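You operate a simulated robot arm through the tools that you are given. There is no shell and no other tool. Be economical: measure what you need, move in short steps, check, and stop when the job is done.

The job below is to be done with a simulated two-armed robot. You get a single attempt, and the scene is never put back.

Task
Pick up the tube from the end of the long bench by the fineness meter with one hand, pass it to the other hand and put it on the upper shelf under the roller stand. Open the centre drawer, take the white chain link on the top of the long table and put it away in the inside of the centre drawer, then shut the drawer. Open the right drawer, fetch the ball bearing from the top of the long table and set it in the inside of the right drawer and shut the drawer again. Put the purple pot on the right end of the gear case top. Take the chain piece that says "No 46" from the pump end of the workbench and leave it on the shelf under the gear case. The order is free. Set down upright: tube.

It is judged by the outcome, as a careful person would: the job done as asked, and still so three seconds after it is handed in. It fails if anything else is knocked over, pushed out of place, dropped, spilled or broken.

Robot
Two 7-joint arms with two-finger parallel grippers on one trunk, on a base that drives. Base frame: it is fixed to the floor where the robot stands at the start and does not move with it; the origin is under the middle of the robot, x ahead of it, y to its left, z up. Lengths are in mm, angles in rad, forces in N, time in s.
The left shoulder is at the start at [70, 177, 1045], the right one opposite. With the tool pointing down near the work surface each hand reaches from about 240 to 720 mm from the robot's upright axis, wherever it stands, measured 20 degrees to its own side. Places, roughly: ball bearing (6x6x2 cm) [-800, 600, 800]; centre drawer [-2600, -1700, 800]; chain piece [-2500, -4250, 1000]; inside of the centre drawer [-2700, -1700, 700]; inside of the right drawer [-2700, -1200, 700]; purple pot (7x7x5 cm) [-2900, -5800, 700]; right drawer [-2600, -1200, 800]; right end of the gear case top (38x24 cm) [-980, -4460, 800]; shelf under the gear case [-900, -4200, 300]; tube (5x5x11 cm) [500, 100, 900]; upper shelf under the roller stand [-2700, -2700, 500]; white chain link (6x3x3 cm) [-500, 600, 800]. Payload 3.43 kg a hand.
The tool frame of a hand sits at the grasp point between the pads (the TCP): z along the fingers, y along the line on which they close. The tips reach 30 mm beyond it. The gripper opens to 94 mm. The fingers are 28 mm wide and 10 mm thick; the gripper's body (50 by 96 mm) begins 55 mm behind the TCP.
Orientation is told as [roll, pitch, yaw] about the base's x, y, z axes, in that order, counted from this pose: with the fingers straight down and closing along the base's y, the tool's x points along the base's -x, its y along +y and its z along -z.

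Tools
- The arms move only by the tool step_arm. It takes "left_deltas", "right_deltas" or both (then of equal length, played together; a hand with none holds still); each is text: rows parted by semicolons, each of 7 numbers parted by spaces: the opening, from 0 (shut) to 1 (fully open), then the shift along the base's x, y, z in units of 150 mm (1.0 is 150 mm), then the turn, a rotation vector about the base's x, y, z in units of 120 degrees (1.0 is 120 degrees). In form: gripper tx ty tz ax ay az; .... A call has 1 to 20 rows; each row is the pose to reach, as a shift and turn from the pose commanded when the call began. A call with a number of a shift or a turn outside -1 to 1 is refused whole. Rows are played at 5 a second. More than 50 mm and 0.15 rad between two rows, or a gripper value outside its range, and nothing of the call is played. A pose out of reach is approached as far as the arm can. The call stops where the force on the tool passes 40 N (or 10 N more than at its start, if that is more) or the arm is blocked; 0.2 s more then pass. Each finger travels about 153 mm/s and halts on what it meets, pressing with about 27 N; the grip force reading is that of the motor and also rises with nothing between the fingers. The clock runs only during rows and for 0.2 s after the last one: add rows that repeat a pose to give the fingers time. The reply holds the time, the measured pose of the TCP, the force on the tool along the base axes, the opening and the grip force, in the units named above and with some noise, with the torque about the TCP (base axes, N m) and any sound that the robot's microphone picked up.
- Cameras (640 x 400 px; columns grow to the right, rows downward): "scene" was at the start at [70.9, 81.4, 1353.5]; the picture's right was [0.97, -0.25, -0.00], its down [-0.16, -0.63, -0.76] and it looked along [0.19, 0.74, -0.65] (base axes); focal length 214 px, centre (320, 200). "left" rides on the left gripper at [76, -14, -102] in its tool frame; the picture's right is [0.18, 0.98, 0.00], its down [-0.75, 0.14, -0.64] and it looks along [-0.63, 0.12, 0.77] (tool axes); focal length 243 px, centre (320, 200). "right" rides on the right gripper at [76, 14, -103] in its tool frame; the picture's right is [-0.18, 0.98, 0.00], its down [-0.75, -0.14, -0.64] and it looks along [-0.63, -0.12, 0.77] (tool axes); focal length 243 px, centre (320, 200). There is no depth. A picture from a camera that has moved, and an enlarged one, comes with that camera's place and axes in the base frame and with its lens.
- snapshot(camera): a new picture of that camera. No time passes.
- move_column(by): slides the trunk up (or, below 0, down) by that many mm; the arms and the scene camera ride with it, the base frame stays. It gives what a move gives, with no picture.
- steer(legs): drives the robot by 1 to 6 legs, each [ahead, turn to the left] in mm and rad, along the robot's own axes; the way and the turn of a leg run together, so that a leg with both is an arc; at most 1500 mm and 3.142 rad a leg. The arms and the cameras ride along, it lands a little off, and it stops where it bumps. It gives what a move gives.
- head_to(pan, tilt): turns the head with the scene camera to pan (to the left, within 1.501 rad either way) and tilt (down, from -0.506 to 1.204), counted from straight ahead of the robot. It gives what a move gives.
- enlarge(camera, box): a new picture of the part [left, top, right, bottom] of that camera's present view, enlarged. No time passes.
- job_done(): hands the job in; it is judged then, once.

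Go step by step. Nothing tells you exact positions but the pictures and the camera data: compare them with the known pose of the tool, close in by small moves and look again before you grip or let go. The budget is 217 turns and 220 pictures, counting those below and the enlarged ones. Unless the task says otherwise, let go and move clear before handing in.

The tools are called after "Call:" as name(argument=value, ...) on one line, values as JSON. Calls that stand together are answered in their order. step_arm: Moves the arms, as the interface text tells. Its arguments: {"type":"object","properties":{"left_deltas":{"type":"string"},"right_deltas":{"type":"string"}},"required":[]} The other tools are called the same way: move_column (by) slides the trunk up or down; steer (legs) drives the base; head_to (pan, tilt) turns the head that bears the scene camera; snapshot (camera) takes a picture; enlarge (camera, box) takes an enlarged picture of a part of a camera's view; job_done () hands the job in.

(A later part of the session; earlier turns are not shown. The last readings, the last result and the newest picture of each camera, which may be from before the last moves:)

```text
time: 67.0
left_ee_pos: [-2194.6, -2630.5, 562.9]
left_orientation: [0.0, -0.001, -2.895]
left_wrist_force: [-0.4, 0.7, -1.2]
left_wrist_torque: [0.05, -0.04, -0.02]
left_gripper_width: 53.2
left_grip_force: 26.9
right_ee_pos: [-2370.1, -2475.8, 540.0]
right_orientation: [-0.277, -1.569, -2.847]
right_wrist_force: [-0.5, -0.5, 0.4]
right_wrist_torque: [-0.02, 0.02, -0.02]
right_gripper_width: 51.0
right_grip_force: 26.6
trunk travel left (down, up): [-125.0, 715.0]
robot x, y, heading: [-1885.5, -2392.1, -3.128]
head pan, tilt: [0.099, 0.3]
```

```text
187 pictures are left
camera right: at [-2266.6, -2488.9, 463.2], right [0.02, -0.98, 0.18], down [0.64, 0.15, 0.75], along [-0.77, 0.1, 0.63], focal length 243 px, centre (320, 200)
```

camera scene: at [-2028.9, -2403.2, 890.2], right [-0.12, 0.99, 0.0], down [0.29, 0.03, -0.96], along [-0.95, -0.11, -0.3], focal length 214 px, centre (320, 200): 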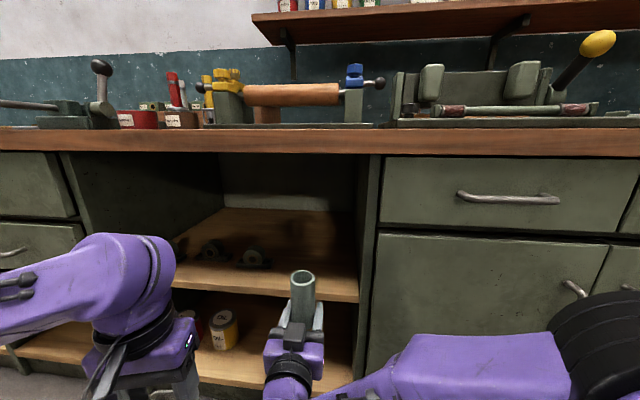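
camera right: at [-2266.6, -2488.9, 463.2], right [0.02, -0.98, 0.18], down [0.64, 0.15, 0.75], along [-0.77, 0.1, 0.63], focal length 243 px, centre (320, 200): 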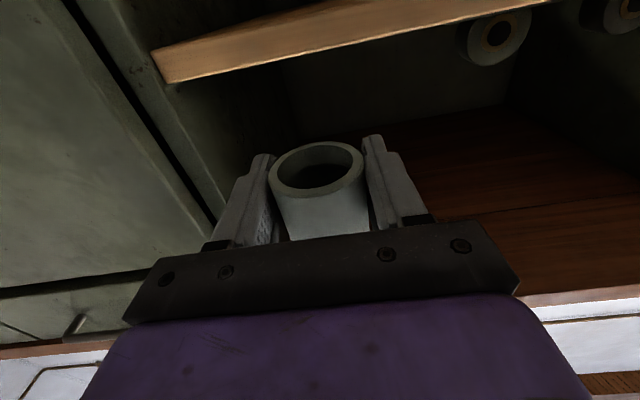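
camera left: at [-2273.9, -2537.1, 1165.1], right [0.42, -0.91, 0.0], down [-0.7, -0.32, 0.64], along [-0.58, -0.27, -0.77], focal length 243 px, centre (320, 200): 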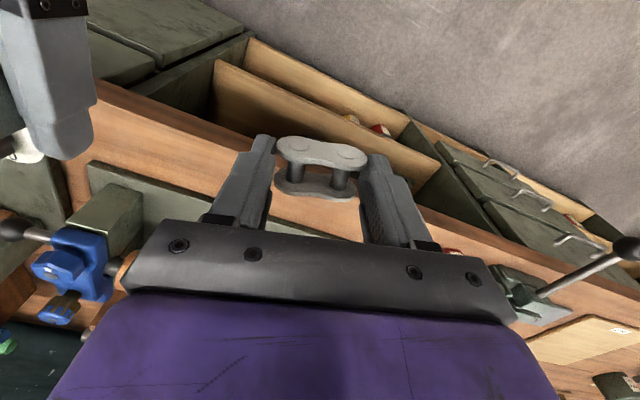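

The shelf surface is about z 480–490. I'll raise slightly and drive forward ~180 mm so the tube comes over the front part of the shelf.

Call:
move_column(by=20)

Call:
steer(legs=[[140, 0]])

Call:
snapshot(camera="scene")

Call:
snapshot(camera="right")

```text
time: 67.6
left_ee_pos: [-2195.7, -2629.8, 583.9]
left_orientation: [0.0, 0.0, -2.894]
left_wrist_force: [0.0, -0.1, -0.9]
left_wrist_torque: [0.03, 0.03, -0.01]
left_gripper_width: 53.3
left_grip_force: 27.2
right_ee_pos: [-2369.5, -2476.5, 558.9]
right_orientation: [-0.408, -1.571, -2.716]
right_wrist_force: [0.2, 0.3, 0.3]
right_wrist_torque: [-0.03, 0.0, 0.0]
right_gripper_width: 50.8
right_grip_force: 27.1
trunk travel left (down, up): [-145.0, 695.0]
robot x, y, heading: [-1884.2, -2389.7, -3.127]
head pan, tilt: [0.099, 0.3]
```

```text
time: 69.0
left_ee_pos: [-2335.2, -2632.9, 582.0]
left_orientation: [-0.001, -0.001, -2.892]
left_wrist_force: [-0.5, 0.0, -0.3]
left_wrist_torque: [0.01, 0.01, -0.05]
left_gripper_width: 53.0
left_grip_force: 26.5
right_ee_pos: [-2510.6, -2478.8, 558.3]
right_orientation: [-0.358, -1.569, -2.763]
right_wrist_force: [-0.4, -0.6, -0.9]
right_wrist_torque: [0.04, 0.02, 0.02]
right_gripper_width: 51.3
right_grip_force: 27.2
trunk travel left (down, up): [-145.0, 695.0]
robot x, y, heading: [-2024.4, -2394.3, -3.122]
head pan, tilt: [0.099, 0.3]
```

```text
186 pictures are left
camera scene: at [-2169.3, -2405.8, 910.1], right [-0.12, 0.99, 0.0], down [0.29, 0.03, -0.96], along [-0.95, -0.11, -0.3], focal length 214 px, centre (320, 200)
```

scene: 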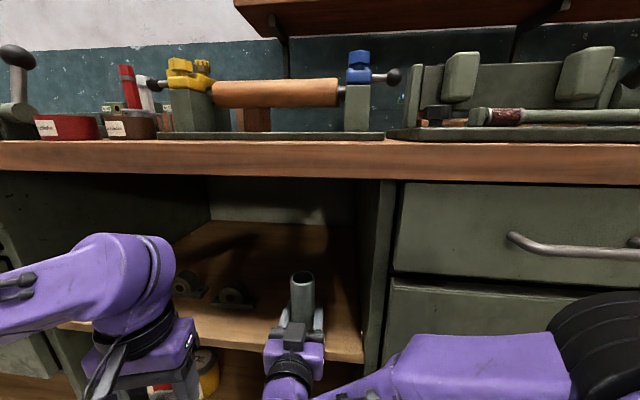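

```text
185 pictures are left
camera right: at [-2407.0, -2491.6, 483.1], right [0.02, -0.98, 0.18], down [0.64, 0.15, 0.75], along [-0.77, 0.1, 0.63], focal length 243 px, centre (320, 200)
```

right: 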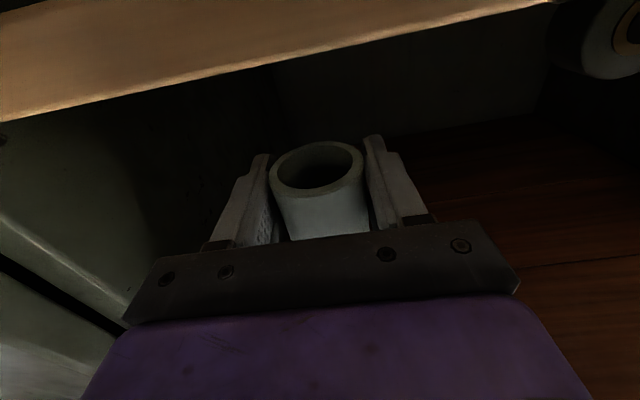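

The shelf top seems to be at about z 495; the tube bottom at about 528. I'll advance 45 mm with the arm and begin lowering.

Call:
step_arm(right_deltas="0 -0.15 0 0 0 0 0;0 -0.3 0 0 0 0 0;0 -0.3 0 -0.07 0 0 0;0 -0.3 0 -0.13 0 0 0;0 -0.3 0 -0.13 0 0 0")

Call:
snapshot(camera="scene")

Call:
snapshot(camera="right")

```text
time: 70.2
left_ee_pos: [-2334.2, -2633.2, 583.9]
left_orientation: [0.001, -0.002, -2.892]
left_wrist_force: [0.2, 0.4, -0.5]
left_wrist_torque: [0.01, -0.01, 0.02]
left_gripper_width: 53.2
left_grip_force: 27.0
right_ee_pos: [-2561.1, -2473.5, 556.0]
right_orientation: [1.994, -1.542, 1.153]
right_wrist_force: [-0.5, -0.4, 0.2]
right_wrist_torque: [0.01, -0.01, -0.01]
right_gripper_width: 51.0
right_grip_force: 27.0
trunk travel left (down, up): [-145.0, 695.0]
robot x, y, heading: [-2026.3, -2391.6, -3.125]
head pan, tilt: [0.099, 0.3]
```

```text
184 pictures are left
camera scene: at [-2169.3, -2405.7, 910.2], right [-0.12, 0.99, 0.0], down [0.29, 0.03, -0.96], along [-0.95, -0.11, -0.3], focal length 214 px, centre (320, 200)
```

scene: 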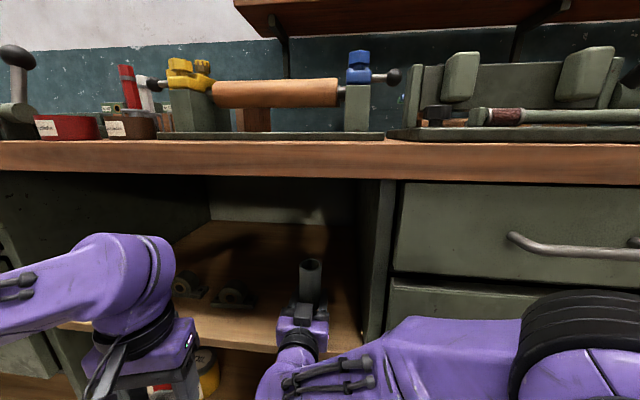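

```text
183 pictures are left
camera right: at [-2458.3, -2490.0, 479.1], right [0.01, -0.98, 0.21], down [0.65, 0.17, 0.74], along [-0.76, 0.13, 0.64], focal length 243 px, centre (320, 200)
```

right: 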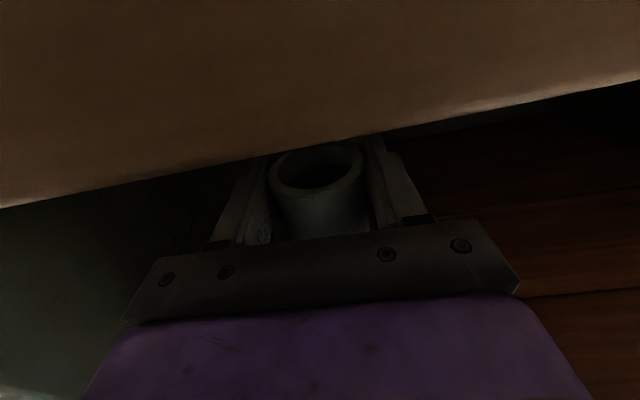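

The hand is in place over the shelf at z 556 with slight tilt; I'll lower with the trunk in small steps and watch the force.

Call:
move_column(by=-20)

Call:
enlarge(camera="scene", box=[220, 220, 380, 400])

```text
time: 70.8
left_ee_pos: [-2334.8, -2631.6, 564.3]
left_orientation: [-0.001, -0.002, -2.894]
left_wrist_force: [-0.8, 0.2, -0.9]
left_wrist_torque: [-0.01, 0.05, 0.04]
left_gripper_width: 53.6
left_grip_force: 26.9
right_ee_pos: [-2561.5, -2472.1, 532.5]
right_orientation: [1.859, -1.541, 1.28]
right_wrist_force: [0.3, 0.0, -0.6]
right_wrist_torque: [0.03, -0.01, 0.0]
right_gripper_width: 50.5
right_grip_force: 27.0
trunk travel left (down, up): [-125.0, 715.0]
robot x, y, heading: [-2025.0, -2394.1, -3.122]
head pan, tilt: [0.099, 0.3]
```

```text
2.22 times, centred on (300, 310) of scene
camera zoom: at [-2169.2, -2405.6, 890.2], right [-0.12, 0.99, 0.0], down [0.29, 0.03, -0.96], along [-0.95, -0.11, -0.3], focal length 477 px, centre (364, -44)
```

zoom: 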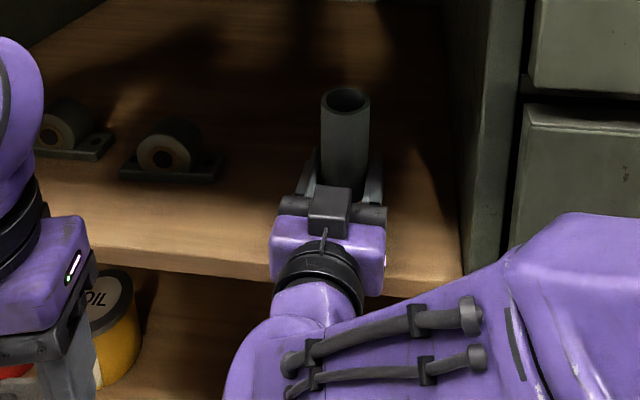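

Bottom is roughly 5–10 mm above the shelf. I'll correct the small roll and lower in tiny steps.

Call:
step_arm(right_deltas="0 0 0 0 0.015 0 0;0 0 0 -0.02 0.015 0 0;0 0 0 -0.02 0.015 0 0")

Call:
move_column(by=-4)

Call:
snapshot(camera="right")

```text
time: 71.6
left_ee_pos: [-2334.4, -2632.0, 563.4]
left_orientation: [-0.001, 0.001, -2.894]
left_wrist_force: [-0.5, -0.6, -1.0]
left_wrist_torque: [0.04, -0.02, 0.0]
left_gripper_width: 53.0
left_grip_force: 26.9
right_ee_pos: [-2565.1, -2468.4, 531.7]
right_orientation: [1.552, -1.563, 1.582]
right_wrist_force: [0.5, 0.4, -1.1]
right_wrist_torque: [0.0, -0.02, -0.02]
right_gripper_width: 51.0
right_grip_force: 27.3
trunk travel left (down, up): [-125.0, 715.0]
robot x, y, heading: [-2028.5, -2394.0, -3.125]
head pan, tilt: [0.099, 0.3]
```

```text
time: 72.2
left_ee_pos: [-2335.3, -2633.9, 559.1]
left_orientation: [0.001, 0.001, -2.893]
left_wrist_force: [0.2, -0.4, -1.4]
left_wrist_torque: [-0.02, 0.01, 0.01]
left_gripper_width: 53.1
left_grip_force: 27.6
right_ee_pos: [-2564.1, -2469.1, 526.1]
right_orientation: [1.456, -1.56, 1.68]
right_wrist_force: [-0.5, -0.2, 0.1]
right_wrist_torque: [-0.03, 0.04, 0.0]
right_gripper_width: 50.7
right_grip_force: 26.9
trunk travel left (down, up): [-121.0, 719.0]
robot x, y, heading: [-2027.6, -2388.7, -3.123]
head pan, tilt: [0.099, 0.3]
```

```text
181 pictures are left
camera right: at [-2461.1, -2484.4, 451.3], right [-0.01, -0.98, 0.19], down [0.64, 0.14, 0.75], along [-0.77, 0.13, 0.63], focal length 243 px, centre (320, 200)
```

right: 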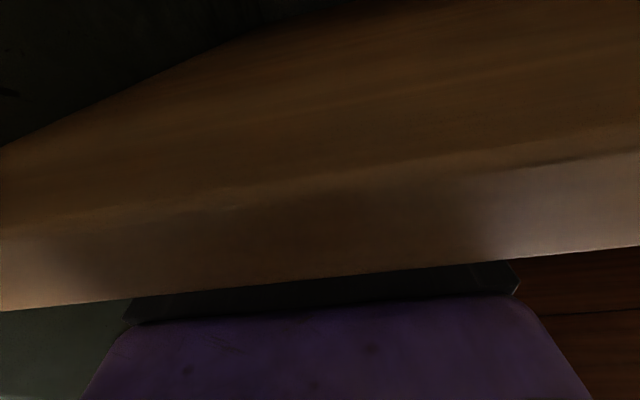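

Camera view puts the shelf top at about 495–500; contact is near. Lowering 3 mm at a time.

Call:
move_column(by=-3)

Call:
move_column(by=-3)

```text
time: 72.7
left_ee_pos: [-2335.1, -2634.4, 556.2]
left_orientation: [0.001, 0.0, -2.891]
left_wrist_force: [0.2, -0.5, -0.7]
left_wrist_torque: [-0.01, 0.02, 0.01]
left_gripper_width: 53.2
left_grip_force: 26.6
right_ee_pos: [-2563.6, -2467.8, 523.0]
right_orientation: [1.4, -1.561, 1.733]
right_wrist_force: [-0.1, 0.2, -0.9]
right_wrist_torque: [-0.01, 0.02, 0.0]
right_gripper_width: 50.9
right_grip_force: 27.5
trunk travel left (down, up): [-118.0, 722.0]
robot x, y, heading: [-2026.8, -2391.9, -3.125]
head pan, tilt: [0.099, 0.3]
```

```text
time: 73.2
left_ee_pos: [-2335.4, -2633.3, 553.0]
left_orientation: [0.002, 0.0, -2.894]
left_wrist_force: [0.0, 0.1, -1.4]
left_wrist_torque: [-0.03, -0.02, 0.01]
left_gripper_width: 53.0
left_grip_force: 27.3
right_ee_pos: [-2563.7, -2469.7, 519.1]
right_orientation: [1.363, -1.561, 1.768]
right_wrist_force: [0.0, 0.0, 0.2]
right_wrist_torque: [0.02, 0.06, -0.01]
right_gripper_width: 50.5
right_grip_force: 27.2
trunk travel left (down, up): [-115.0, 725.0]
robot x, y, heading: [-2022.6, -2392.7, -3.129]
head pan, tilt: [0.099, 0.3]
```

No contact yet. I'll look closely at the gap.

Call:
enlarge(camera="scene", box=[260, 250, 360, 400])

Call:
snapshot(camera="left")

Call:
snapshot(camera="right")

```text
2.67 times, centred on (310, 325) of scene
camera zoom: at [-2169.3, -2405.7, 880.1], right [-0.12, 0.99, 0.0], down [0.29, 0.03, -0.96], along [-0.95, -0.11, -0.3], focal length 572 px, centre (347, -133)
```

zoom: 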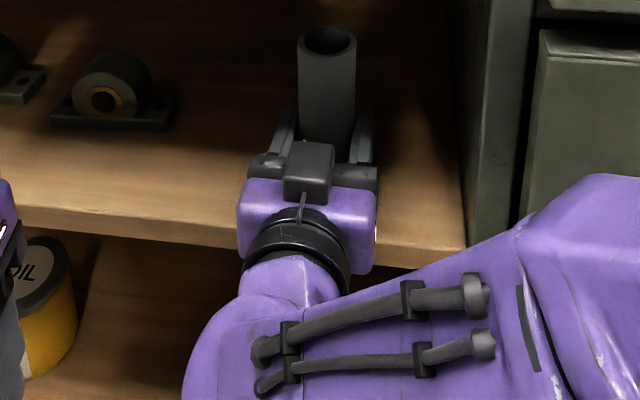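

```text
179 pictures are left
camera left: at [-2264.4, -2599.9, 655.1], right [0.42, -0.91, 0.0], down [-0.7, -0.32, 0.64], along [-0.58, -0.27, -0.77], focal length 243 px, centre (320, 200)
```

left: 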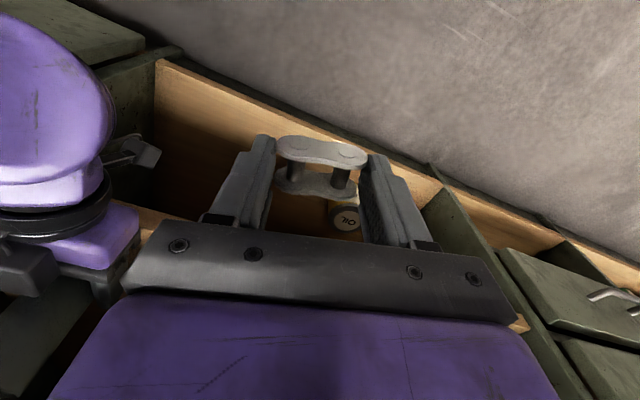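

```text
178 pictures are left
camera right: at [-2461.0, -2484.5, 445.1], right [-0.01, -0.98, 0.19], down [0.64, 0.14, 0.75], along [-0.77, 0.13, 0.63], focal length 243 px, centre (320, 200)
```

right: 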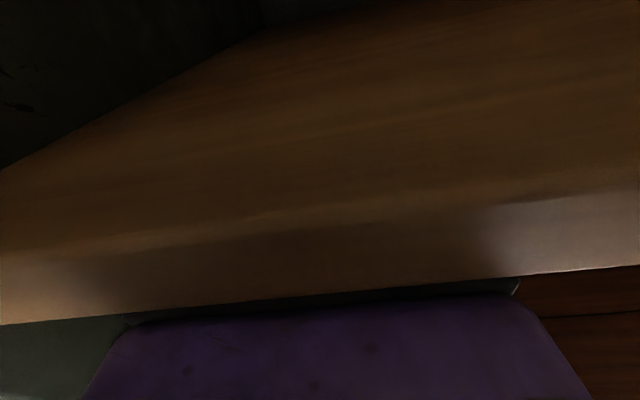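

Still a small gap, I think. Continuing down in 3 mm steps.

Call:
move_column(by=-3)

Call:
move_column(by=-3)

```text
time: 73.7
left_ee_pos: [-2333.9, -2631.7, 551.3]
left_orientation: [0.001, -0.004, -2.894]
left_wrist_force: [0.2, -0.3, -1.2]
left_wrist_torque: [0.0, 0.02, 0.02]
left_gripper_width: 53.5
left_grip_force: 27.1
right_ee_pos: [-2564.3, -2469.2, 521.6]
right_orientation: [1.948, -1.56, 1.19]
right_wrist_force: [-3.8, -0.4, 25.3]
right_wrist_torque: [1.25, -1.82, 0.16]
right_gripper_width: 51.1
right_grip_force: 27.1
trunk travel left (down, up): [-112.0, 728.0]
robot x, y, heading: [-2026.5, -2392.9, -3.128]
head pan, tilt: [0.099, 0.3]
```

```text
time: 74.1
left_ee_pos: [-2334.3, -2631.8, 547.8]
left_orientation: [0.0, -0.003, -2.894]
left_wrist_force: [-0.3, -0.5, -0.8]
left_wrist_torque: [0.0, -0.03, 0.01]
left_gripper_width: 53.1
left_grip_force: 26.6
right_ee_pos: [-2565.8, -2467.7, 520.7]
right_orientation: [2.004, -1.555, 1.125]
right_wrist_force: [-3.4, -1.2, 5.9]
right_wrist_torque: [0.27, -0.42, 0.06]
right_gripper_width: 51.1
right_grip_force: 27.3
trunk travel left (down, up): [-111.0, 729.0]
robot x, y, heading: [-2027.8, -2392.5, -3.125]
head pan, tilt: [0.099, 0.3]
stopped: the force on the tool passed its limit at 44 N (the readings are from after the stop); the commanded pose is now the measured one
```

The torque shows the gripper body's corner touched the shelf edge, so the tube needs to sit nearer the edge. I'll rise, pull back 24 mm, and check.

Call:
step_arm(right_deltas="0 0 0 0.06 0 0 0;0 0.16 0 0.06 0 0 0;0 0.16 0 0.06 0 0 0")

Call:
snapshot(camera="right")

Call:
enlarge(camera="scene", box=[260, 250, 360, 400])

```text
time: 74.9
left_ee_pos: [-2335.3, -2632.9, 549.9]
left_orientation: [-0.001, -0.002, -2.893]
left_wrist_force: [0.0, -0.3, -0.4]
left_wrist_torque: [0.0, -0.01, 0.02]
left_gripper_width: 53.2
left_grip_force: 27.6
right_ee_pos: [-2541.3, -2468.9, 526.4]
right_orientation: [2.033, -1.561, 1.102]
right_wrist_force: [-0.7, -0.3, -0.5]
right_wrist_torque: [0.01, -0.01, -0.01]
right_gripper_width: 50.8
right_grip_force: 26.8
trunk travel left (down, up): [-111.0, 729.0]
robot x, y, heading: [-2025.7, -2393.8, -3.124]
head pan, tilt: [0.099, 0.3]
```

```text
177 pictures are left
camera right: at [-2438.6, -2484.5, 451.5], right [-0.01, -0.98, 0.19], down [0.65, 0.14, 0.75], along [-0.76, 0.13, 0.63], focal length 243 px, centre (320, 200)
```

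right: 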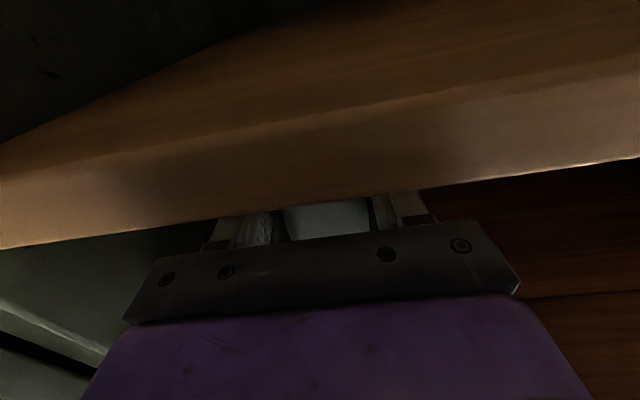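

```text
2.67 times, centred on (310, 325) of scene
camera zoom: at [-2169.3, -2405.7, 875.8], right [-0.12, 0.99, 0.0], down [0.29, 0.03, -0.96], along [-0.95, -0.11, -0.3], focal length 572 px, centre (347, -133)
```

zoom: 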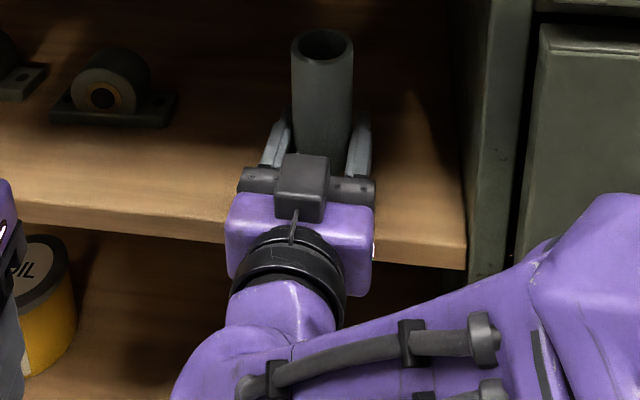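

Shelf top is about z 496 and the body is now outside the edge. Lowering gently.

Call:
step_arm(right_deltas="0 0 0 -0.02 0 0 0;0 0 0 -0.04 0 0 0;0 0 0 -0.04 0 0 0")

Call:
step_arm(right_deltas="0 0 0 -0.02 0 0 0;0 0 0 -0.02 0 0 0")

```text
time: 75.7
left_ee_pos: [-2335.9, -2632.0, 548.0]
left_orientation: [0.001, 0.0, -2.895]
left_wrist_force: [-0.7, 0.1, -0.4]
left_wrist_torque: [-0.05, 0.01, 0.03]
left_gripper_width: 53.3
left_grip_force: 27.0
right_ee_pos: [-2542.2, -2469.4, 523.9]
right_orientation: [1.969, -1.556, 1.164]
right_wrist_force: [0.6, 0.2, -0.6]
right_wrist_torque: [0.0, 0.02, 0.02]
right_gripper_width: 51.2
right_grip_force: 26.9
trunk travel left (down, up): [-111.0, 729.0]
robot x, y, heading: [-2027.3, -2388.2, -3.124]
head pan, tilt: [0.099, 0.3]
```

```text
time: 76.3
left_ee_pos: [-2336.0, -2631.7, 549.6]
left_orientation: [0.0, 0.0, -2.895]
left_wrist_force: [-0.1, -0.9, -0.8]
left_wrist_torque: [0.02, 0.01, 0.0]
left_gripper_width: 53.4
left_grip_force: 26.9
right_ee_pos: [-2542.6, -2465.2, 522.5]
right_orientation: [1.855, -1.549, 1.275]
right_wrist_force: [0.6, 0.6, 0.1]
right_wrist_torque: [-0.01, -0.02, 0.01]
right_gripper_width: 50.8
right_grip_force: 27.4
trunk travel left (down, up): [-111.0, 729.0]
robot x, y, heading: [-2029.7, -2388.3, -3.126]
head pan, tilt: [0.099, 0.3]
```

The arm itself moves reluctantly downward here, so I'll use the trunk.

Call:
move_column(by=-4)

Call:
move_column(by=-3)

Call:
move_column(by=-3)

```text
time: 76.8
left_ee_pos: [-2334.4, -2632.9, 544.3]
left_orientation: [0.0, -0.001, -2.895]
left_wrist_force: [0.8, 0.5, -1.4]
left_wrist_torque: [-0.03, 0.0, -0.02]
left_gripper_width: 53.2
left_grip_force: 27.1
right_ee_pos: [-2542.5, -2466.9, 517.7]
right_orientation: [1.805, -1.549, 1.325]
right_wrist_force: [3.5, 0.0, 0.8]
right_wrist_torque: [-0.06, -0.14, 0.18]
right_gripper_width: 51.2
right_grip_force: 26.9
trunk travel left (down, up): [-107.0, 733.0]
robot x, y, heading: [-2026.6, -2395.6, -3.124]
head pan, tilt: [0.099, 0.3]
```

```text
time: 77.3
left_ee_pos: [-2334.1, -2632.9, 541.8]
left_orientation: [-0.001, -0.001, -2.893]
left_wrist_force: [0.4, -0.2, -0.8]
left_wrist_torque: [0.05, 0.01, -0.02]
left_gripper_width: 53.2
left_grip_force: 27.0
right_ee_pos: [-2542.6, -2467.4, 515.1]
right_orientation: [1.79, -1.551, 1.341]
right_wrist_force: [5.4, 0.3, 1.4]
right_wrist_torque: [-0.12, -0.28, 0.36]
right_gripper_width: 50.9
right_grip_force: 26.9
trunk travel left (down, up): [-104.0, 736.0]
robot x, y, heading: [-2025.9, -2396.2, -3.12]
head pan, tilt: [0.099, 0.3]
```

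```text
time: 77.9
left_ee_pos: [-2334.2, -2632.1, 538.8]
left_orientation: [0.001, -0.002, -2.894]
left_wrist_force: [-1.2, 0.9, -0.7]
left_wrist_torque: [0.05, 0.04, 0.01]
left_gripper_width: 52.9
left_grip_force: 27.1
right_ee_pos: [-2543.4, -2466.2, 512.2]
right_orientation: [1.794, -1.551, 1.335]
right_wrist_force: [7.7, 1.2, 1.1]
right_wrist_torque: [-0.1, -0.34, 0.47]
right_gripper_width: 51.0
right_grip_force: 26.9
trunk travel left (down, up): [-101.0, 739.0]
robot x, y, heading: [-2024.1, -2391.1, -3.126]
head pan, tilt: [0.099, 0.3]
```

Something below the gripper body is rubbing the shelf's front edge (force along +x). I'll rise a little, pull back 8 mm, and lower again.

Call:
move_column(by=12)

Call:
step_arm(right_deltas="0 0.06 0 0 0 0 0;0 0.06 0 0 0 0 0")

Call:
snapshot(camera="right")

Call:
enlarge(camera="scene", box=[260, 250, 360, 400])

```text
time: 78.5
left_ee_pos: [-2335.1, -2632.2, 550.6]
left_orientation: [0.001, 0.001, -2.895]
left_wrist_force: [0.7, -0.4, -0.9]
left_wrist_torque: [-0.01, -0.01, 0.0]
left_gripper_width: 53.4
left_grip_force: 26.9
right_ee_pos: [-2543.2, -2465.7, 523.4]
right_orientation: [1.791, -1.55, 1.334]
right_wrist_force: [-1.0, 0.3, -1.1]
right_wrist_torque: [0.02, 0.0, 0.01]
right_gripper_width: 50.9
right_grip_force: 27.5
trunk travel left (down, up): [-113.0, 727.0]
robot x, y, heading: [-2026.7, -2395.6, -3.123]
head pan, tilt: [0.099, 0.3]
```

```text
time: 79.1
left_ee_pos: [-2335.2, -2632.7, 551.1]
left_orientation: [-0.001, -0.002, -2.893]
left_wrist_force: [-0.2, -1.3, -0.8]
left_wrist_torque: [0.05, -0.02, 0.0]
left_gripper_width: 53.2
left_grip_force: 27.0
right_ee_pos: [-2532.4, -2466.7, 524.1]
right_orientation: [1.749, -1.552, 1.381]
right_wrist_force: [-0.3, -0.1, 0.8]
right_wrist_torque: [-0.01, 0.04, -0.01]
right_gripper_width: 51.0
right_grip_force: 26.9
trunk travel left (down, up): [-113.0, 727.0]
robot x, y, heading: [-2030.3, -2391.4, -3.123]
head pan, tilt: [0.099, 0.3]
```

```text
175 pictures are left
camera right: at [-2431.1, -2483.6, 447.6], right [-0.01, -0.98, 0.2], down [0.65, 0.15, 0.75], along [-0.76, 0.14, 0.63], focal length 243 px, centre (320, 200)
```

right: 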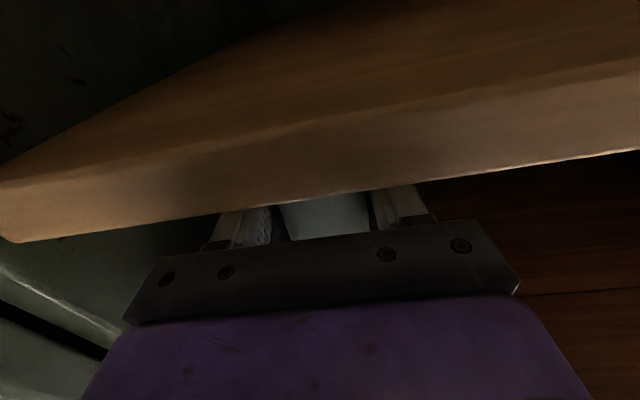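

```text
2.67 times, centred on (310, 325) of scene
camera zoom: at [-2169.4, -2405.7, 877.8], right [-0.12, 0.99, 0.0], down [0.29, 0.03, -0.96], along [-0.95, -0.11, -0.3], focal length 572 px, centre (347, -133)
```

zoom: 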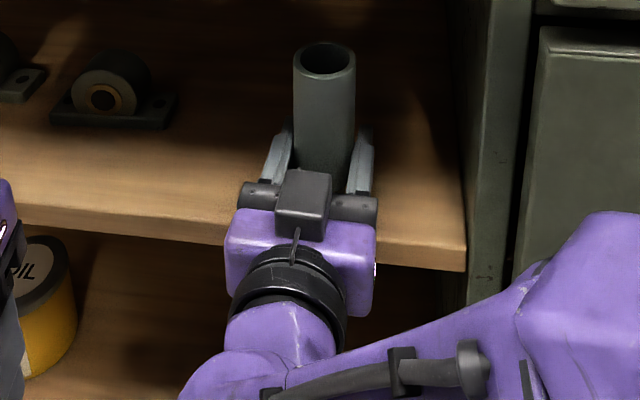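

Reassessing: shelf top is at 496 and the tube bottom is only ~15 mm below the TCP, so contact should come near TCP z 511. Lowering by trunk again.

Call:
move_column(by=-10)

Call:
move_column(by=-2)

Call:
move_column(by=-2)

```text
time: 79.7
left_ee_pos: [-2335.1, -2632.0, 540.9]
left_orientation: [0.001, -0.001, -2.893]
left_wrist_force: [-0.4, 0.4, 0.0]
left_wrist_torque: [-0.02, 0.0, 0.0]
left_gripper_width: 53.3
left_grip_force: 27.1
right_ee_pos: [-2532.9, -2466.6, 514.3]
right_orientation: [1.856, -1.549, 1.273]
right_wrist_force: [-0.1, 0.6, -0.4]
right_wrist_torque: [0.01, 0.0, 0.0]
right_gripper_width: 50.8
right_grip_force: 26.7
trunk travel left (down, up): [-103.0, 737.0]
robot x, y, heading: [-2026.8, -2393.2, -3.125]
head pan, tilt: [0.099, 0.3]
```

```text
time: 80.2
left_ee_pos: [-2334.8, -2631.8, 537.9]
left_orientation: [-0.001, -0.001, -2.893]
left_wrist_force: [-0.6, -0.6, -1.5]
left_wrist_torque: [0.01, -0.02, 0.03]
left_gripper_width: 53.0
left_grip_force: 27.5
right_ee_pos: [-2532.5, -2467.2, 511.7]
right_orientation: [1.876, -1.549, 1.255]
right_wrist_force: [0.1, -0.5, -0.1]
right_wrist_torque: [-0.01, 0.01, -0.05]
right_gripper_width: 50.9
right_grip_force: 26.8
trunk travel left (down, up): [-101.0, 739.0]
robot x, y, heading: [-2024.9, -2391.9, -3.125]
head pan, tilt: [0.099, 0.3]
```

```text
time: 80.7
left_ee_pos: [-2334.9, -2632.5, 537.6]
left_orientation: [0.002, -0.003, -2.895]
left_wrist_force: [-0.3, 0.6, -0.9]
left_wrist_torque: [0.0, -0.01, 0.03]
left_gripper_width: 53.0
left_grip_force: 27.5
right_ee_pos: [-2533.1, -2466.6, 510.6]
right_orientation: [1.917, -1.551, 1.214]
right_wrist_force: [0.6, -0.8, 5.8]
right_wrist_torque: [0.21, -0.3, -0.06]
right_gripper_width: 51.1
right_grip_force: 26.7
trunk travel left (down, up): [-99.0, 741.0]
robot x, y, heading: [-2025.9, -2396.6, -3.124]
head pan, tilt: [0.099, 0.3]
```

Contact hints are ambiguous (the gripper body at the shelf edge, or the tube). I'll turn the left hand about 70° so that its camera can see the tube's foot from the side.

Call:
step_arm(left_deltas="0 0 0 0 0 0 -0.068;0 0 0 0 0 0 -0.136;0 0 0 0 0 0 -0.204;0 0 0 0 0 0 -0.272;0 0 0 0 0 0 -0.34;0 0 0 0 0 0 -0.408;0 0 0 0 0 0 -0.476;0 0 0 0 0 0 -0.544;0 0 0 0 0 0 -0.6;0 0 0 0 0 0 -0.6")

Call:
snapshot(camera="left")

```text
time: 82.9
left_ee_pos: [-2334.2, -2631.2, 537.9]
left_orientation: [0.001, -0.001, 2.131]
left_wrist_force: [-0.5, 0.1, -0.2]
left_wrist_torque: [0.01, -0.01, 0.01]
left_gripper_width: 53.3
left_grip_force: 26.8
right_ee_pos: [-2532.1, -2467.0, 511.6]
right_orientation: [1.899, -1.548, 1.232]
right_wrist_force: [-2.5, -3.2, 17.3]
right_wrist_torque: [0.63, -0.7, -0.06]
right_gripper_width: 50.9
right_grip_force: 27.2
trunk travel left (down, up): [-99.0, 741.0]
robot x, y, heading: [-2024.3, -2392.7, -3.12]
head pan, tilt: [0.099, 0.3]
```

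```text
173 pictures are left
camera left: at [-2281.6, -2689.7, 639.3], right [-0.74, -0.68, 0.0], down [-0.52, 0.56, 0.64], along [-0.44, 0.47, -0.77], focal length 243 px, centre (320, 200)
```

left: 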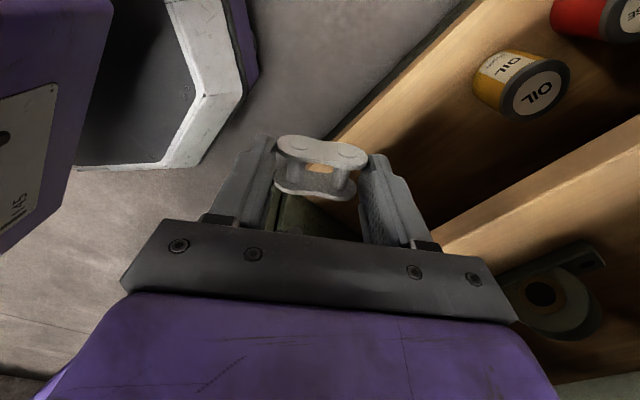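

Re-measuring from the earlier underside picture, the tube's bottom is only ~12 mm below the TCP, level with the fingers' lower edges, so it is practically on the shelf. I'll ease up 1 mm and open the fingers.

Call:
move_column(by=1)

Call:
step_arm(right_deltas="0.2 0 0 0 0 0 0;0.58 0 0 0 0 0 0;0.7 0 0 0 0 0 0;1 0 0 0 0 0 0;1 0 0 0 0 0 0;1 0 0 0 0 0 0")

Call:
enlarge(camera="scene", box=[260, 250, 360, 400])

Call:
snapshot(camera="right")

```text
time: 83.4
left_ee_pos: [-2333.4, -2633.5, 537.9]
left_orientation: [-0.001, -0.001, 2.132]
left_wrist_force: [-0.4, 0.0, -0.3]
left_wrist_torque: [0.0, -0.02, 0.02]
left_gripper_width: 53.3
left_grip_force: 26.9
right_ee_pos: [-2532.7, -2467.1, 511.8]
right_orientation: [1.804, -1.552, 1.326]
right_wrist_force: [-1.4, -2.4, 8.9]
right_wrist_torque: [0.34, -0.43, -0.08]
right_gripper_width: 50.9
right_grip_force: 27.2
trunk travel left (down, up): [-100.0, 740.0]
robot x, y, heading: [-2020.3, -2394.3, -3.126]
head pan, tilt: [0.099, 0.3]
```

```text
time: 84.8
left_ee_pos: [-2335.4, -2632.0, 538.7]
left_orientation: [0.0, -0.002, 2.133]
left_wrist_force: [0.0, 0.5, 0.1]
left_wrist_torque: [-0.01, -0.01, -0.03]
left_gripper_width: 53.3
left_grip_force: 27.1
right_ee_pos: [-2531.7, -2467.7, 511.1]
right_orientation: [1.856, -1.552, 1.274]
right_wrist_force: [1.3, -4.2, 7.6]
right_wrist_torque: [0.39, -0.35, -0.26]
right_gripper_width: 91.8
right_grip_force: 0.1
trunk travel left (down, up): [-100.0, 740.0]
robot x, y, heading: [-2026.6, -2396.0, -3.125]
head pan, tilt: [0.099, 0.3]
```

```text
2.67 times, centred on (310, 325) of scene
camera zoom: at [-2168.7, -2406.0, 865.0], right [-0.12, 0.99, 0.0], down [0.29, 0.04, -0.96], along [-0.95, -0.11, -0.3], focal length 572 px, centre (347, -133)
```

zoom: 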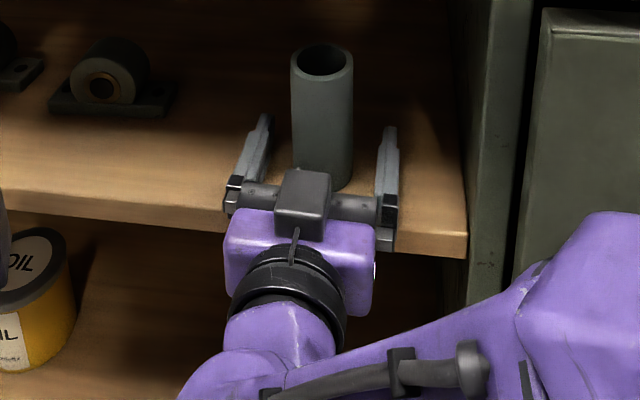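

```text
171 pictures are left
camera right: at [-2430.6, -2484.1, 435.3], right [-0.01, -0.98, 0.2], down [0.65, 0.15, 0.75], along [-0.76, 0.14, 0.63], focal length 243 px, centre (320, 200)
```

right: 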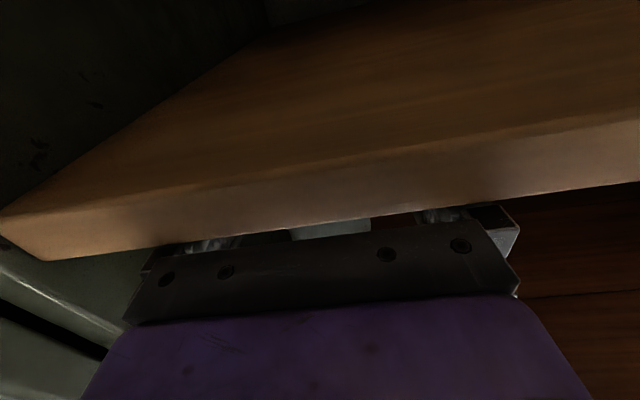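

The tube stands free between the open fingers. I'll raise 3 mm and back away straight.

Call:
move_column(by=4)

Call:
steer(legs=[[-160, 0]])

Call:
snapshot(camera="scene")

Call:
snapshot(camera="right")

```text
time: 85.3
left_ee_pos: [-2335.2, -2632.9, 541.7]
left_orientation: [0.002, -0.002, 2.131]
left_wrist_force: [-0.4, 1.1, -0.4]
left_wrist_torque: [-0.03, -0.04, -0.03]
left_gripper_width: 53.0
left_grip_force: 26.8
right_ee_pos: [-2533.8, -2466.7, 513.9]
right_orientation: [1.777, -1.552, 1.353]
right_wrist_force: [0.0, -1.4, 0.1]
right_wrist_torque: [0.0, 0.0, -0.01]
right_gripper_width: 94.0
right_grip_force: 0.1
trunk travel left (down, up): [-104.0, 736.0]
robot x, y, heading: [-2023.6, -2390.8, -3.126]
head pan, tilt: [0.099, 0.3]
```

```text
time: 86.8
left_ee_pos: [-2174.6, -2631.1, 541.7]
left_orientation: [-0.001, -0.003, 2.132]
left_wrist_force: [0.4, -0.3, 0.2]
left_wrist_torque: [-0.03, 0.02, -0.01]
left_gripper_width: 53.1
left_grip_force: 27.2
right_ee_pos: [-2373.9, -2464.8, 514.7]
right_orientation: [1.794, -1.55, 1.337]
right_wrist_force: [-0.5, 0.8, -0.9]
right_wrist_torque: [-0.01, 0.01, 0.0]
right_gripper_width: 93.9
right_grip_force: 0.0
trunk travel left (down, up): [-104.0, 736.0]
robot x, y, heading: [-1864.4, -2392.0, -3.126]
head pan, tilt: [0.099, 0.3]
```

```text
170 pictures are left
camera scene: at [-2009.1, -2402.9, 868.8], right [-0.12, 0.99, 0.0], down [0.29, 0.04, -0.96], along [-0.95, -0.11, -0.3], focal length 214 px, centre (320, 200)
```

scene: 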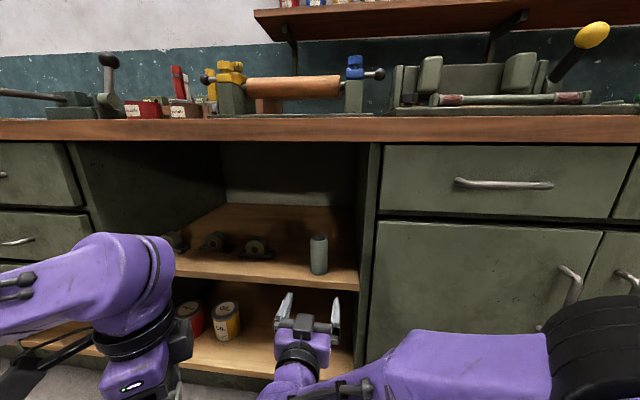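

```text
169 pictures are left
camera right: at [-2270.5, -2481.6, 438.9], right [-0.01, -0.98, 0.2], down [0.65, 0.15, 0.75], along [-0.76, 0.14, 0.63], focal length 243 px, centre (320, 200)
```

right: 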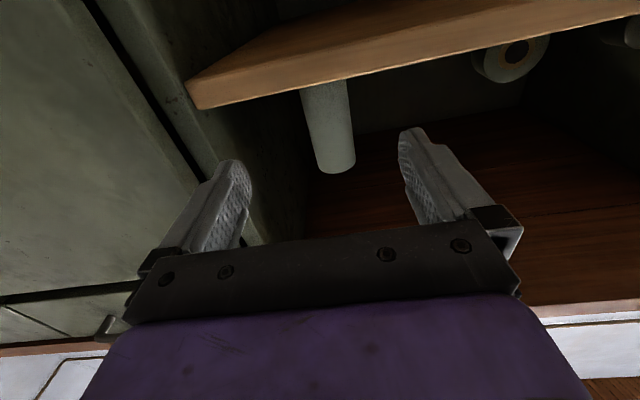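

The tube stands upright on the upper shelf. Next, the drawers: I'll raise the trunk and move along the bench to face the centre drawer (y≈-1700).

Call:
move_column(by=280)

Call:
steer(legs=[[-50, 0], [0, -1.571], [590, 0], [0, 1.571]])

Call:
head_to(pan=0.0, tilt=0.45)

Call:
snapshot(camera="scene")

```text
time: 89.6
left_ee_pos: [-2174.1, -2629.6, 820.9]
left_orientation: [0.001, -0.003, 2.132]
left_wrist_force: [-0.7, 0.2, -1.5]
left_wrist_torque: [0.0, 0.01, -0.01]
left_gripper_width: 52.9
left_grip_force: 27.0
right_ee_pos: [-2372.7, -2463.7, 795.6]
right_orientation: [1.772, -1.552, 1.359]
right_wrist_force: [0.5, -0.4, 0.9]
right_wrist_torque: [-0.01, 0.01, 0.0]
right_gripper_width: 93.9
right_grip_force: 0.1
trunk travel left (down, up): [-384.0, 456.0]
robot x, y, heading: [-1864.3, -2388.6, -3.125]
head pan, tilt: [0.099, 0.3]
```

```text
time: 101.1
left_ee_pos: [-2132.1, -2045.2, 821.5]
left_orientation: [-0.001, -0.002, 2.147]
left_wrist_force: [-0.2, 0.0, -1.0]
left_wrist_torque: [-0.01, -0.01, 0.03]
left_gripper_width: 53.2
left_grip_force: 26.6
right_ee_pos: [-2333.4, -1881.8, 795.6]
right_orientation: [1.786, -1.55, 1.357]
right_wrist_force: [-0.1, 0.0, -0.4]
right_wrist_torque: [0.0, -0.02, -0.02]
right_gripper_width: 93.8
right_grip_force: 0.0
trunk travel left (down, up): [-384.0, 456.0]
robot x, y, heading: [-1829.8, -1799.0, -3.11]
head pan, tilt: [0.099, 0.3]
```

```text
time: 101.8
left_ee_pos: [-2131.2, -2044.2, 822.1]
left_orientation: [-0.001, -0.002, 2.149]
left_wrist_force: [-0.3, -0.9, -0.2]
left_wrist_torque: [-0.04, 0.03, -0.02]
left_gripper_width: 53.5
left_grip_force: 26.6
right_ee_pos: [-2332.2, -1881.5, 795.6]
right_orientation: [1.783, -1.547, 1.363]
right_wrist_force: [-0.2, 0.1, -0.6]
right_wrist_torque: [-0.01, 0.02, 0.01]
right_gripper_width: 94.0
right_grip_force: 0.1
trunk travel left (down, up): [-384.0, 456.0]
robot x, y, heading: [-1825.4, -1802.1, -3.109]
head pan, tilt: [0.0, 0.45]
```

```text
168 pictures are left
camera scene: at [-1968.6, -1806.4, 1134.9], right [-0.03, 1.0, 0.0], down [0.43, 0.01, -0.9], along [-0.9, -0.03, -0.43], focal length 214 px, centre (320, 200)
```

scene: 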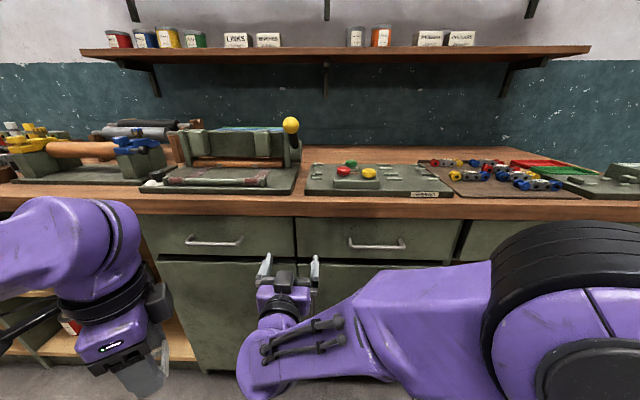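

The centre drawer's handle is near (-2465, -1662, 767). I'll roll the right hand 90° so the fingers close vertically, and shift it in front of the handle.

Call:
step_arm(right_deltas="1 0 0.09 0 0.068 0 0;1 0 0.18 0 0.136 0 0;1 0 0.27 0 0.204 0 0;1 0 0.36 0 0.272 0 0;1 0 0.45 0 0.34 0 0;1 0 0.54 0 0.408 0 0;1 0 0.63 0 0.476 0 0;1 0 0.72 0 0.544 0 0;1 0 0.81 0 0.612 0 0;1 0 0.9 0 0.68 0 0;1 0 1 0 0.75 0 0;1 0 1 0 0.75 0 0")

Call:
snapshot(camera="scene")

Call:
snapshot(camera="right")

```text
time: 104.4
left_ee_pos: [-2130.9, -2045.1, 821.5]
left_orientation: [-0.001, -0.003, 2.148]
left_wrist_force: [-0.4, -0.3, -1.1]
left_wrist_torque: [0.03, 0.03, -0.02]
left_gripper_width: 53.1
left_grip_force: 27.1
right_ee_pos: [-2332.7, -1731.2, 795.3]
right_orientation: [-1.568, -0.019, -1.566]
right_wrist_force: [0.1, -0.3, 0.5]
right_wrist_torque: [-0.01, 0.01, -0.06]
right_gripper_width: 94.0
right_grip_force: 0.1
trunk travel left (down, up): [-384.0, 456.0]
robot x, y, heading: [-1826.5, -1804.6, -3.106]
head pan, tilt: [0.0, 0.45]
```

```text
167 pictures are left
camera scene: at [-1968.6, -1806.4, 1134.9], right [-0.03, 1.0, 0.0], down [0.44, 0.01, -0.9], along [-0.9, -0.03, -0.44], focal length 214 px, centre (320, 200)
```

scene: 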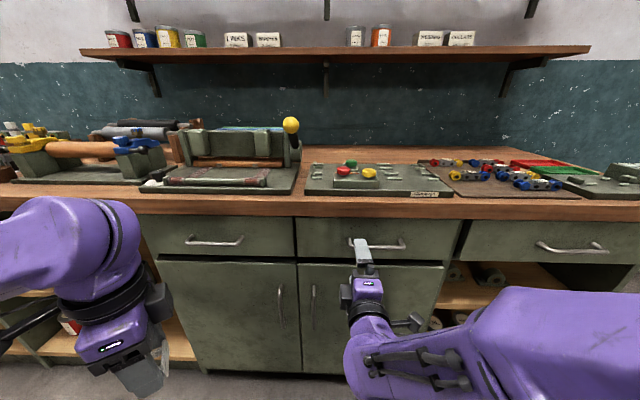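

```text
166 pictures are left
camera right: at [-2229.6, -1655.9, 780.3], right [0.0, -0.2, -0.98], down [0.65, -0.75, 0.16], along [-0.76, -0.63, 0.13], focal length 243 px, centre (320, 200)
```

right: 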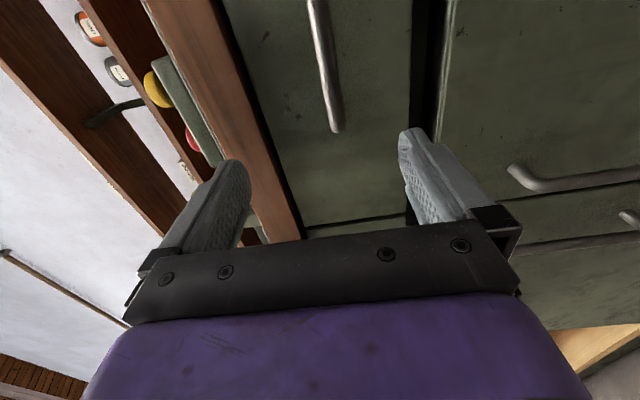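

Roll works, and all three drawers are visible. I'll move the hand in line with the handle's middle and closer.

Call:
step_arm(right_deltas="1 0 0.25 -0.1 0 0 0;1 0 0.46 -0.1 0 0 0;1 -0.2 0.46 -0.1 0 0 0;1 -0.2 0.46 -0.1 0 0 0")

Call:
snapshot(camera="right")

Call:
snapshot(camera="scene")

```text
time: 105.4
left_ee_pos: [-2130.7, -2045.5, 822.4]
left_orientation: [0.0, -0.002, 2.148]
left_wrist_force: [0.5, 1.5, 0.6]
left_wrist_torque: [-0.04, -0.02, -0.03]
left_gripper_width: 53.3
left_grip_force: 26.5
right_ee_pos: [-2362.8, -1662.1, 780.0]
right_orientation: [-1.567, -0.021, -1.568]
right_wrist_force: [0.5, 0.6, -0.8]
right_wrist_torque: [-0.01, -0.01, -0.01]
right_gripper_width: 94.1
right_grip_force: 0.0
trunk travel left (down, up): [-384.0, 456.0]
robot x, y, heading: [-1830.5, -1798.8, -3.108]
head pan, tilt: [0.0, 0.45]
```

```text
165 pictures are left
camera right: at [-2260.2, -1586.3, 764.4], right [0.0, -0.21, -0.98], down [0.64, -0.75, 0.16], along [-0.76, -0.63, 0.13], focal length 243 px, centre (320, 200)
```

right: 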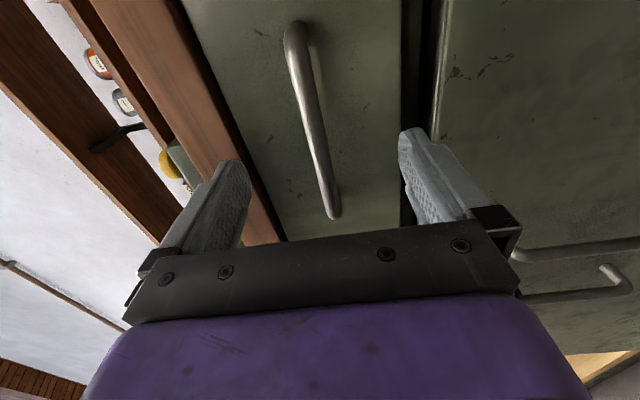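

```text
164 pictures are left
camera scene: at [-1968.3, -1805.9, 1135.0], right [-0.03, 1.0, 0.0], down [0.43, 0.01, -0.9], along [-0.9, -0.03, -0.44], focal length 214 px, centre (320, 200)
```

scene: 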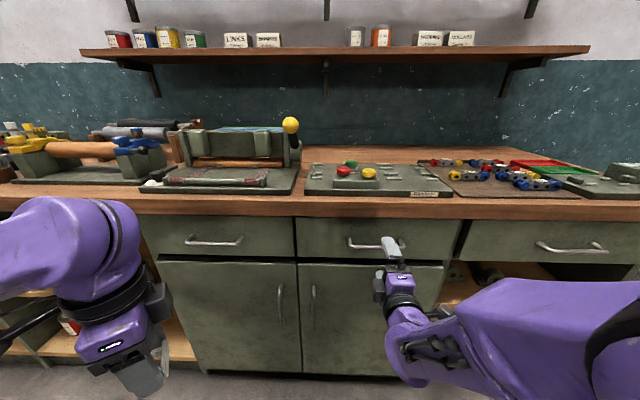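

The handle is centred at about (-2440, -1676, 783). I'll advance so the fingertips straddle the bar, then look.

Call:
step_arm(right_deltas="1 0 -0.09 0.02 0 0 0;1 -0.2 -0.09 0.02 0 0 0;1 -0.39 -0.09 0.02 0 0 0;1 -0.39 -0.09 0.02 0 0 0")

Call:
snapshot(camera="right")

Call:
enlarge(camera="scene", box=[320, 200, 480, 300])

```text
time: 106.4
left_ee_pos: [-2131.2, -2043.9, 821.7]
left_orientation: [0.001, -0.001, 2.148]
left_wrist_force: [0.6, -0.3, -0.6]
left_wrist_torque: [0.01, 0.03, -0.03]
left_gripper_width: 53.2
left_grip_force: 26.8
right_ee_pos: [-2421.5, -1670.7, 794.2]
right_orientation: [-1.579, -0.065, -1.578]
right_wrist_force: [-0.2, 0.3, 0.1]
right_wrist_torque: [-0.01, -0.03, 0.0]
right_gripper_width: 94.0
right_grip_force: 0.0
trunk travel left (down, up): [-384.0, 456.0]
robot x, y, heading: [-1826.4, -1802.0, -3.113]
head pan, tilt: [0.0, 0.45]
```

```text
163 pictures are left
camera right: at [-2318.6, -1597.2, 775.0], right [-0.01, -0.25, -0.97], down [0.64, -0.75, 0.18], along [-0.77, -0.62, 0.17], focal length 243 px, centre (320, 200)
```

right: 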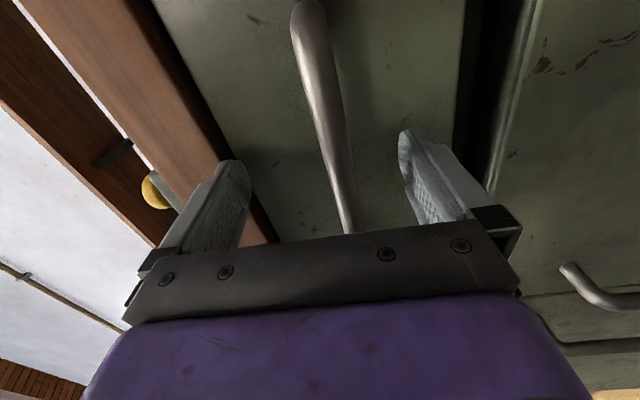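

```text
4.00 times, centred on (400, 250) of scene
camera zoom: at [-1968.6, -1806.2, 1134.9], right [-0.03, 1.0, 0.0], down [0.44, 0.01, -0.9], along [-0.9, -0.03, -0.44], focal length 858 px, centre (0, 0)
```

zoom: 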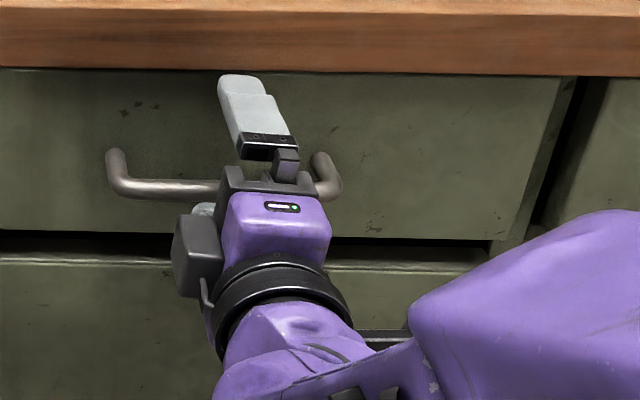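

The bar sits between the fingers, about 9 mm below their centre. I'll lower the trunk 9 mm and close.

Call:
move_column(by=-9)

Call:
step_arm(right_deltas="0.5 0 0 0 0 0 0;0 0 0 0 0 0 0;0 0 0 0 0 0 0;0 0 0 0 0 0 0;0 0 0 0 0 0 0")

Call:
snapshot(camera="right")

```text
time: 107.0
left_ee_pos: [-2131.6, -2045.7, 812.8]
left_orientation: [-0.002, 0.0, 2.149]
left_wrist_force: [0.7, 0.0, -0.4]
left_wrist_torque: [0.04, 0.04, 0.0]
left_gripper_width: 53.1
left_grip_force: 26.9
right_ee_pos: [-2422.8, -1669.0, 782.5]
right_orientation: [-1.573, -0.063, -1.583]
right_wrist_force: [-0.8, 0.4, 0.9]
right_wrist_torque: [-0.01, 0.01, 0.0]
right_gripper_width: 94.0
right_grip_force: 0.0
trunk travel left (down, up): [-375.0, 465.0]
robot x, y, heading: [-1830.8, -1799.2, -3.112]
head pan, tilt: [0.0, 0.45]
```

```text
time: 108.2
left_ee_pos: [-2130.0, -2045.1, 813.6]
left_orientation: [0.001, -0.002, 2.148]
left_wrist_force: [0.1, 0.7, -1.1]
left_wrist_torque: [-0.01, -0.02, -0.06]
left_gripper_width: 53.2
left_grip_force: 27.2
right_ee_pos: [-2421.2, -1668.5, 782.2]
right_orientation: [-1.573, -0.064, -1.583]
right_wrist_force: [-0.7, 1.2, 10.1]
right_wrist_torque: [1.12, -0.03, 0.43]
right_gripper_width: 19.4
right_grip_force: 45.3
trunk travel left (down, up): [-375.0, 465.0]
robot x, y, heading: [-1825.6, -1800.9, -3.105]
head pan, tilt: [0.0, 0.45]
```

```text
161 pictures are left
camera right: at [-2317.7, -1595.0, 762.8], right [0.0, -0.25, -0.97], down [0.63, -0.75, 0.19], along [-0.77, -0.61, 0.16], focal length 243 px, centre (320, 200)
```

right: 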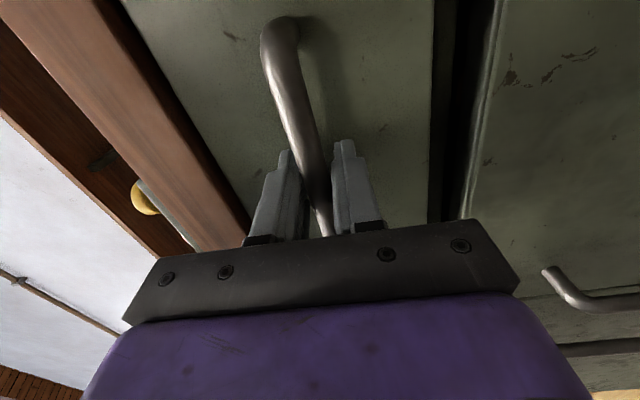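

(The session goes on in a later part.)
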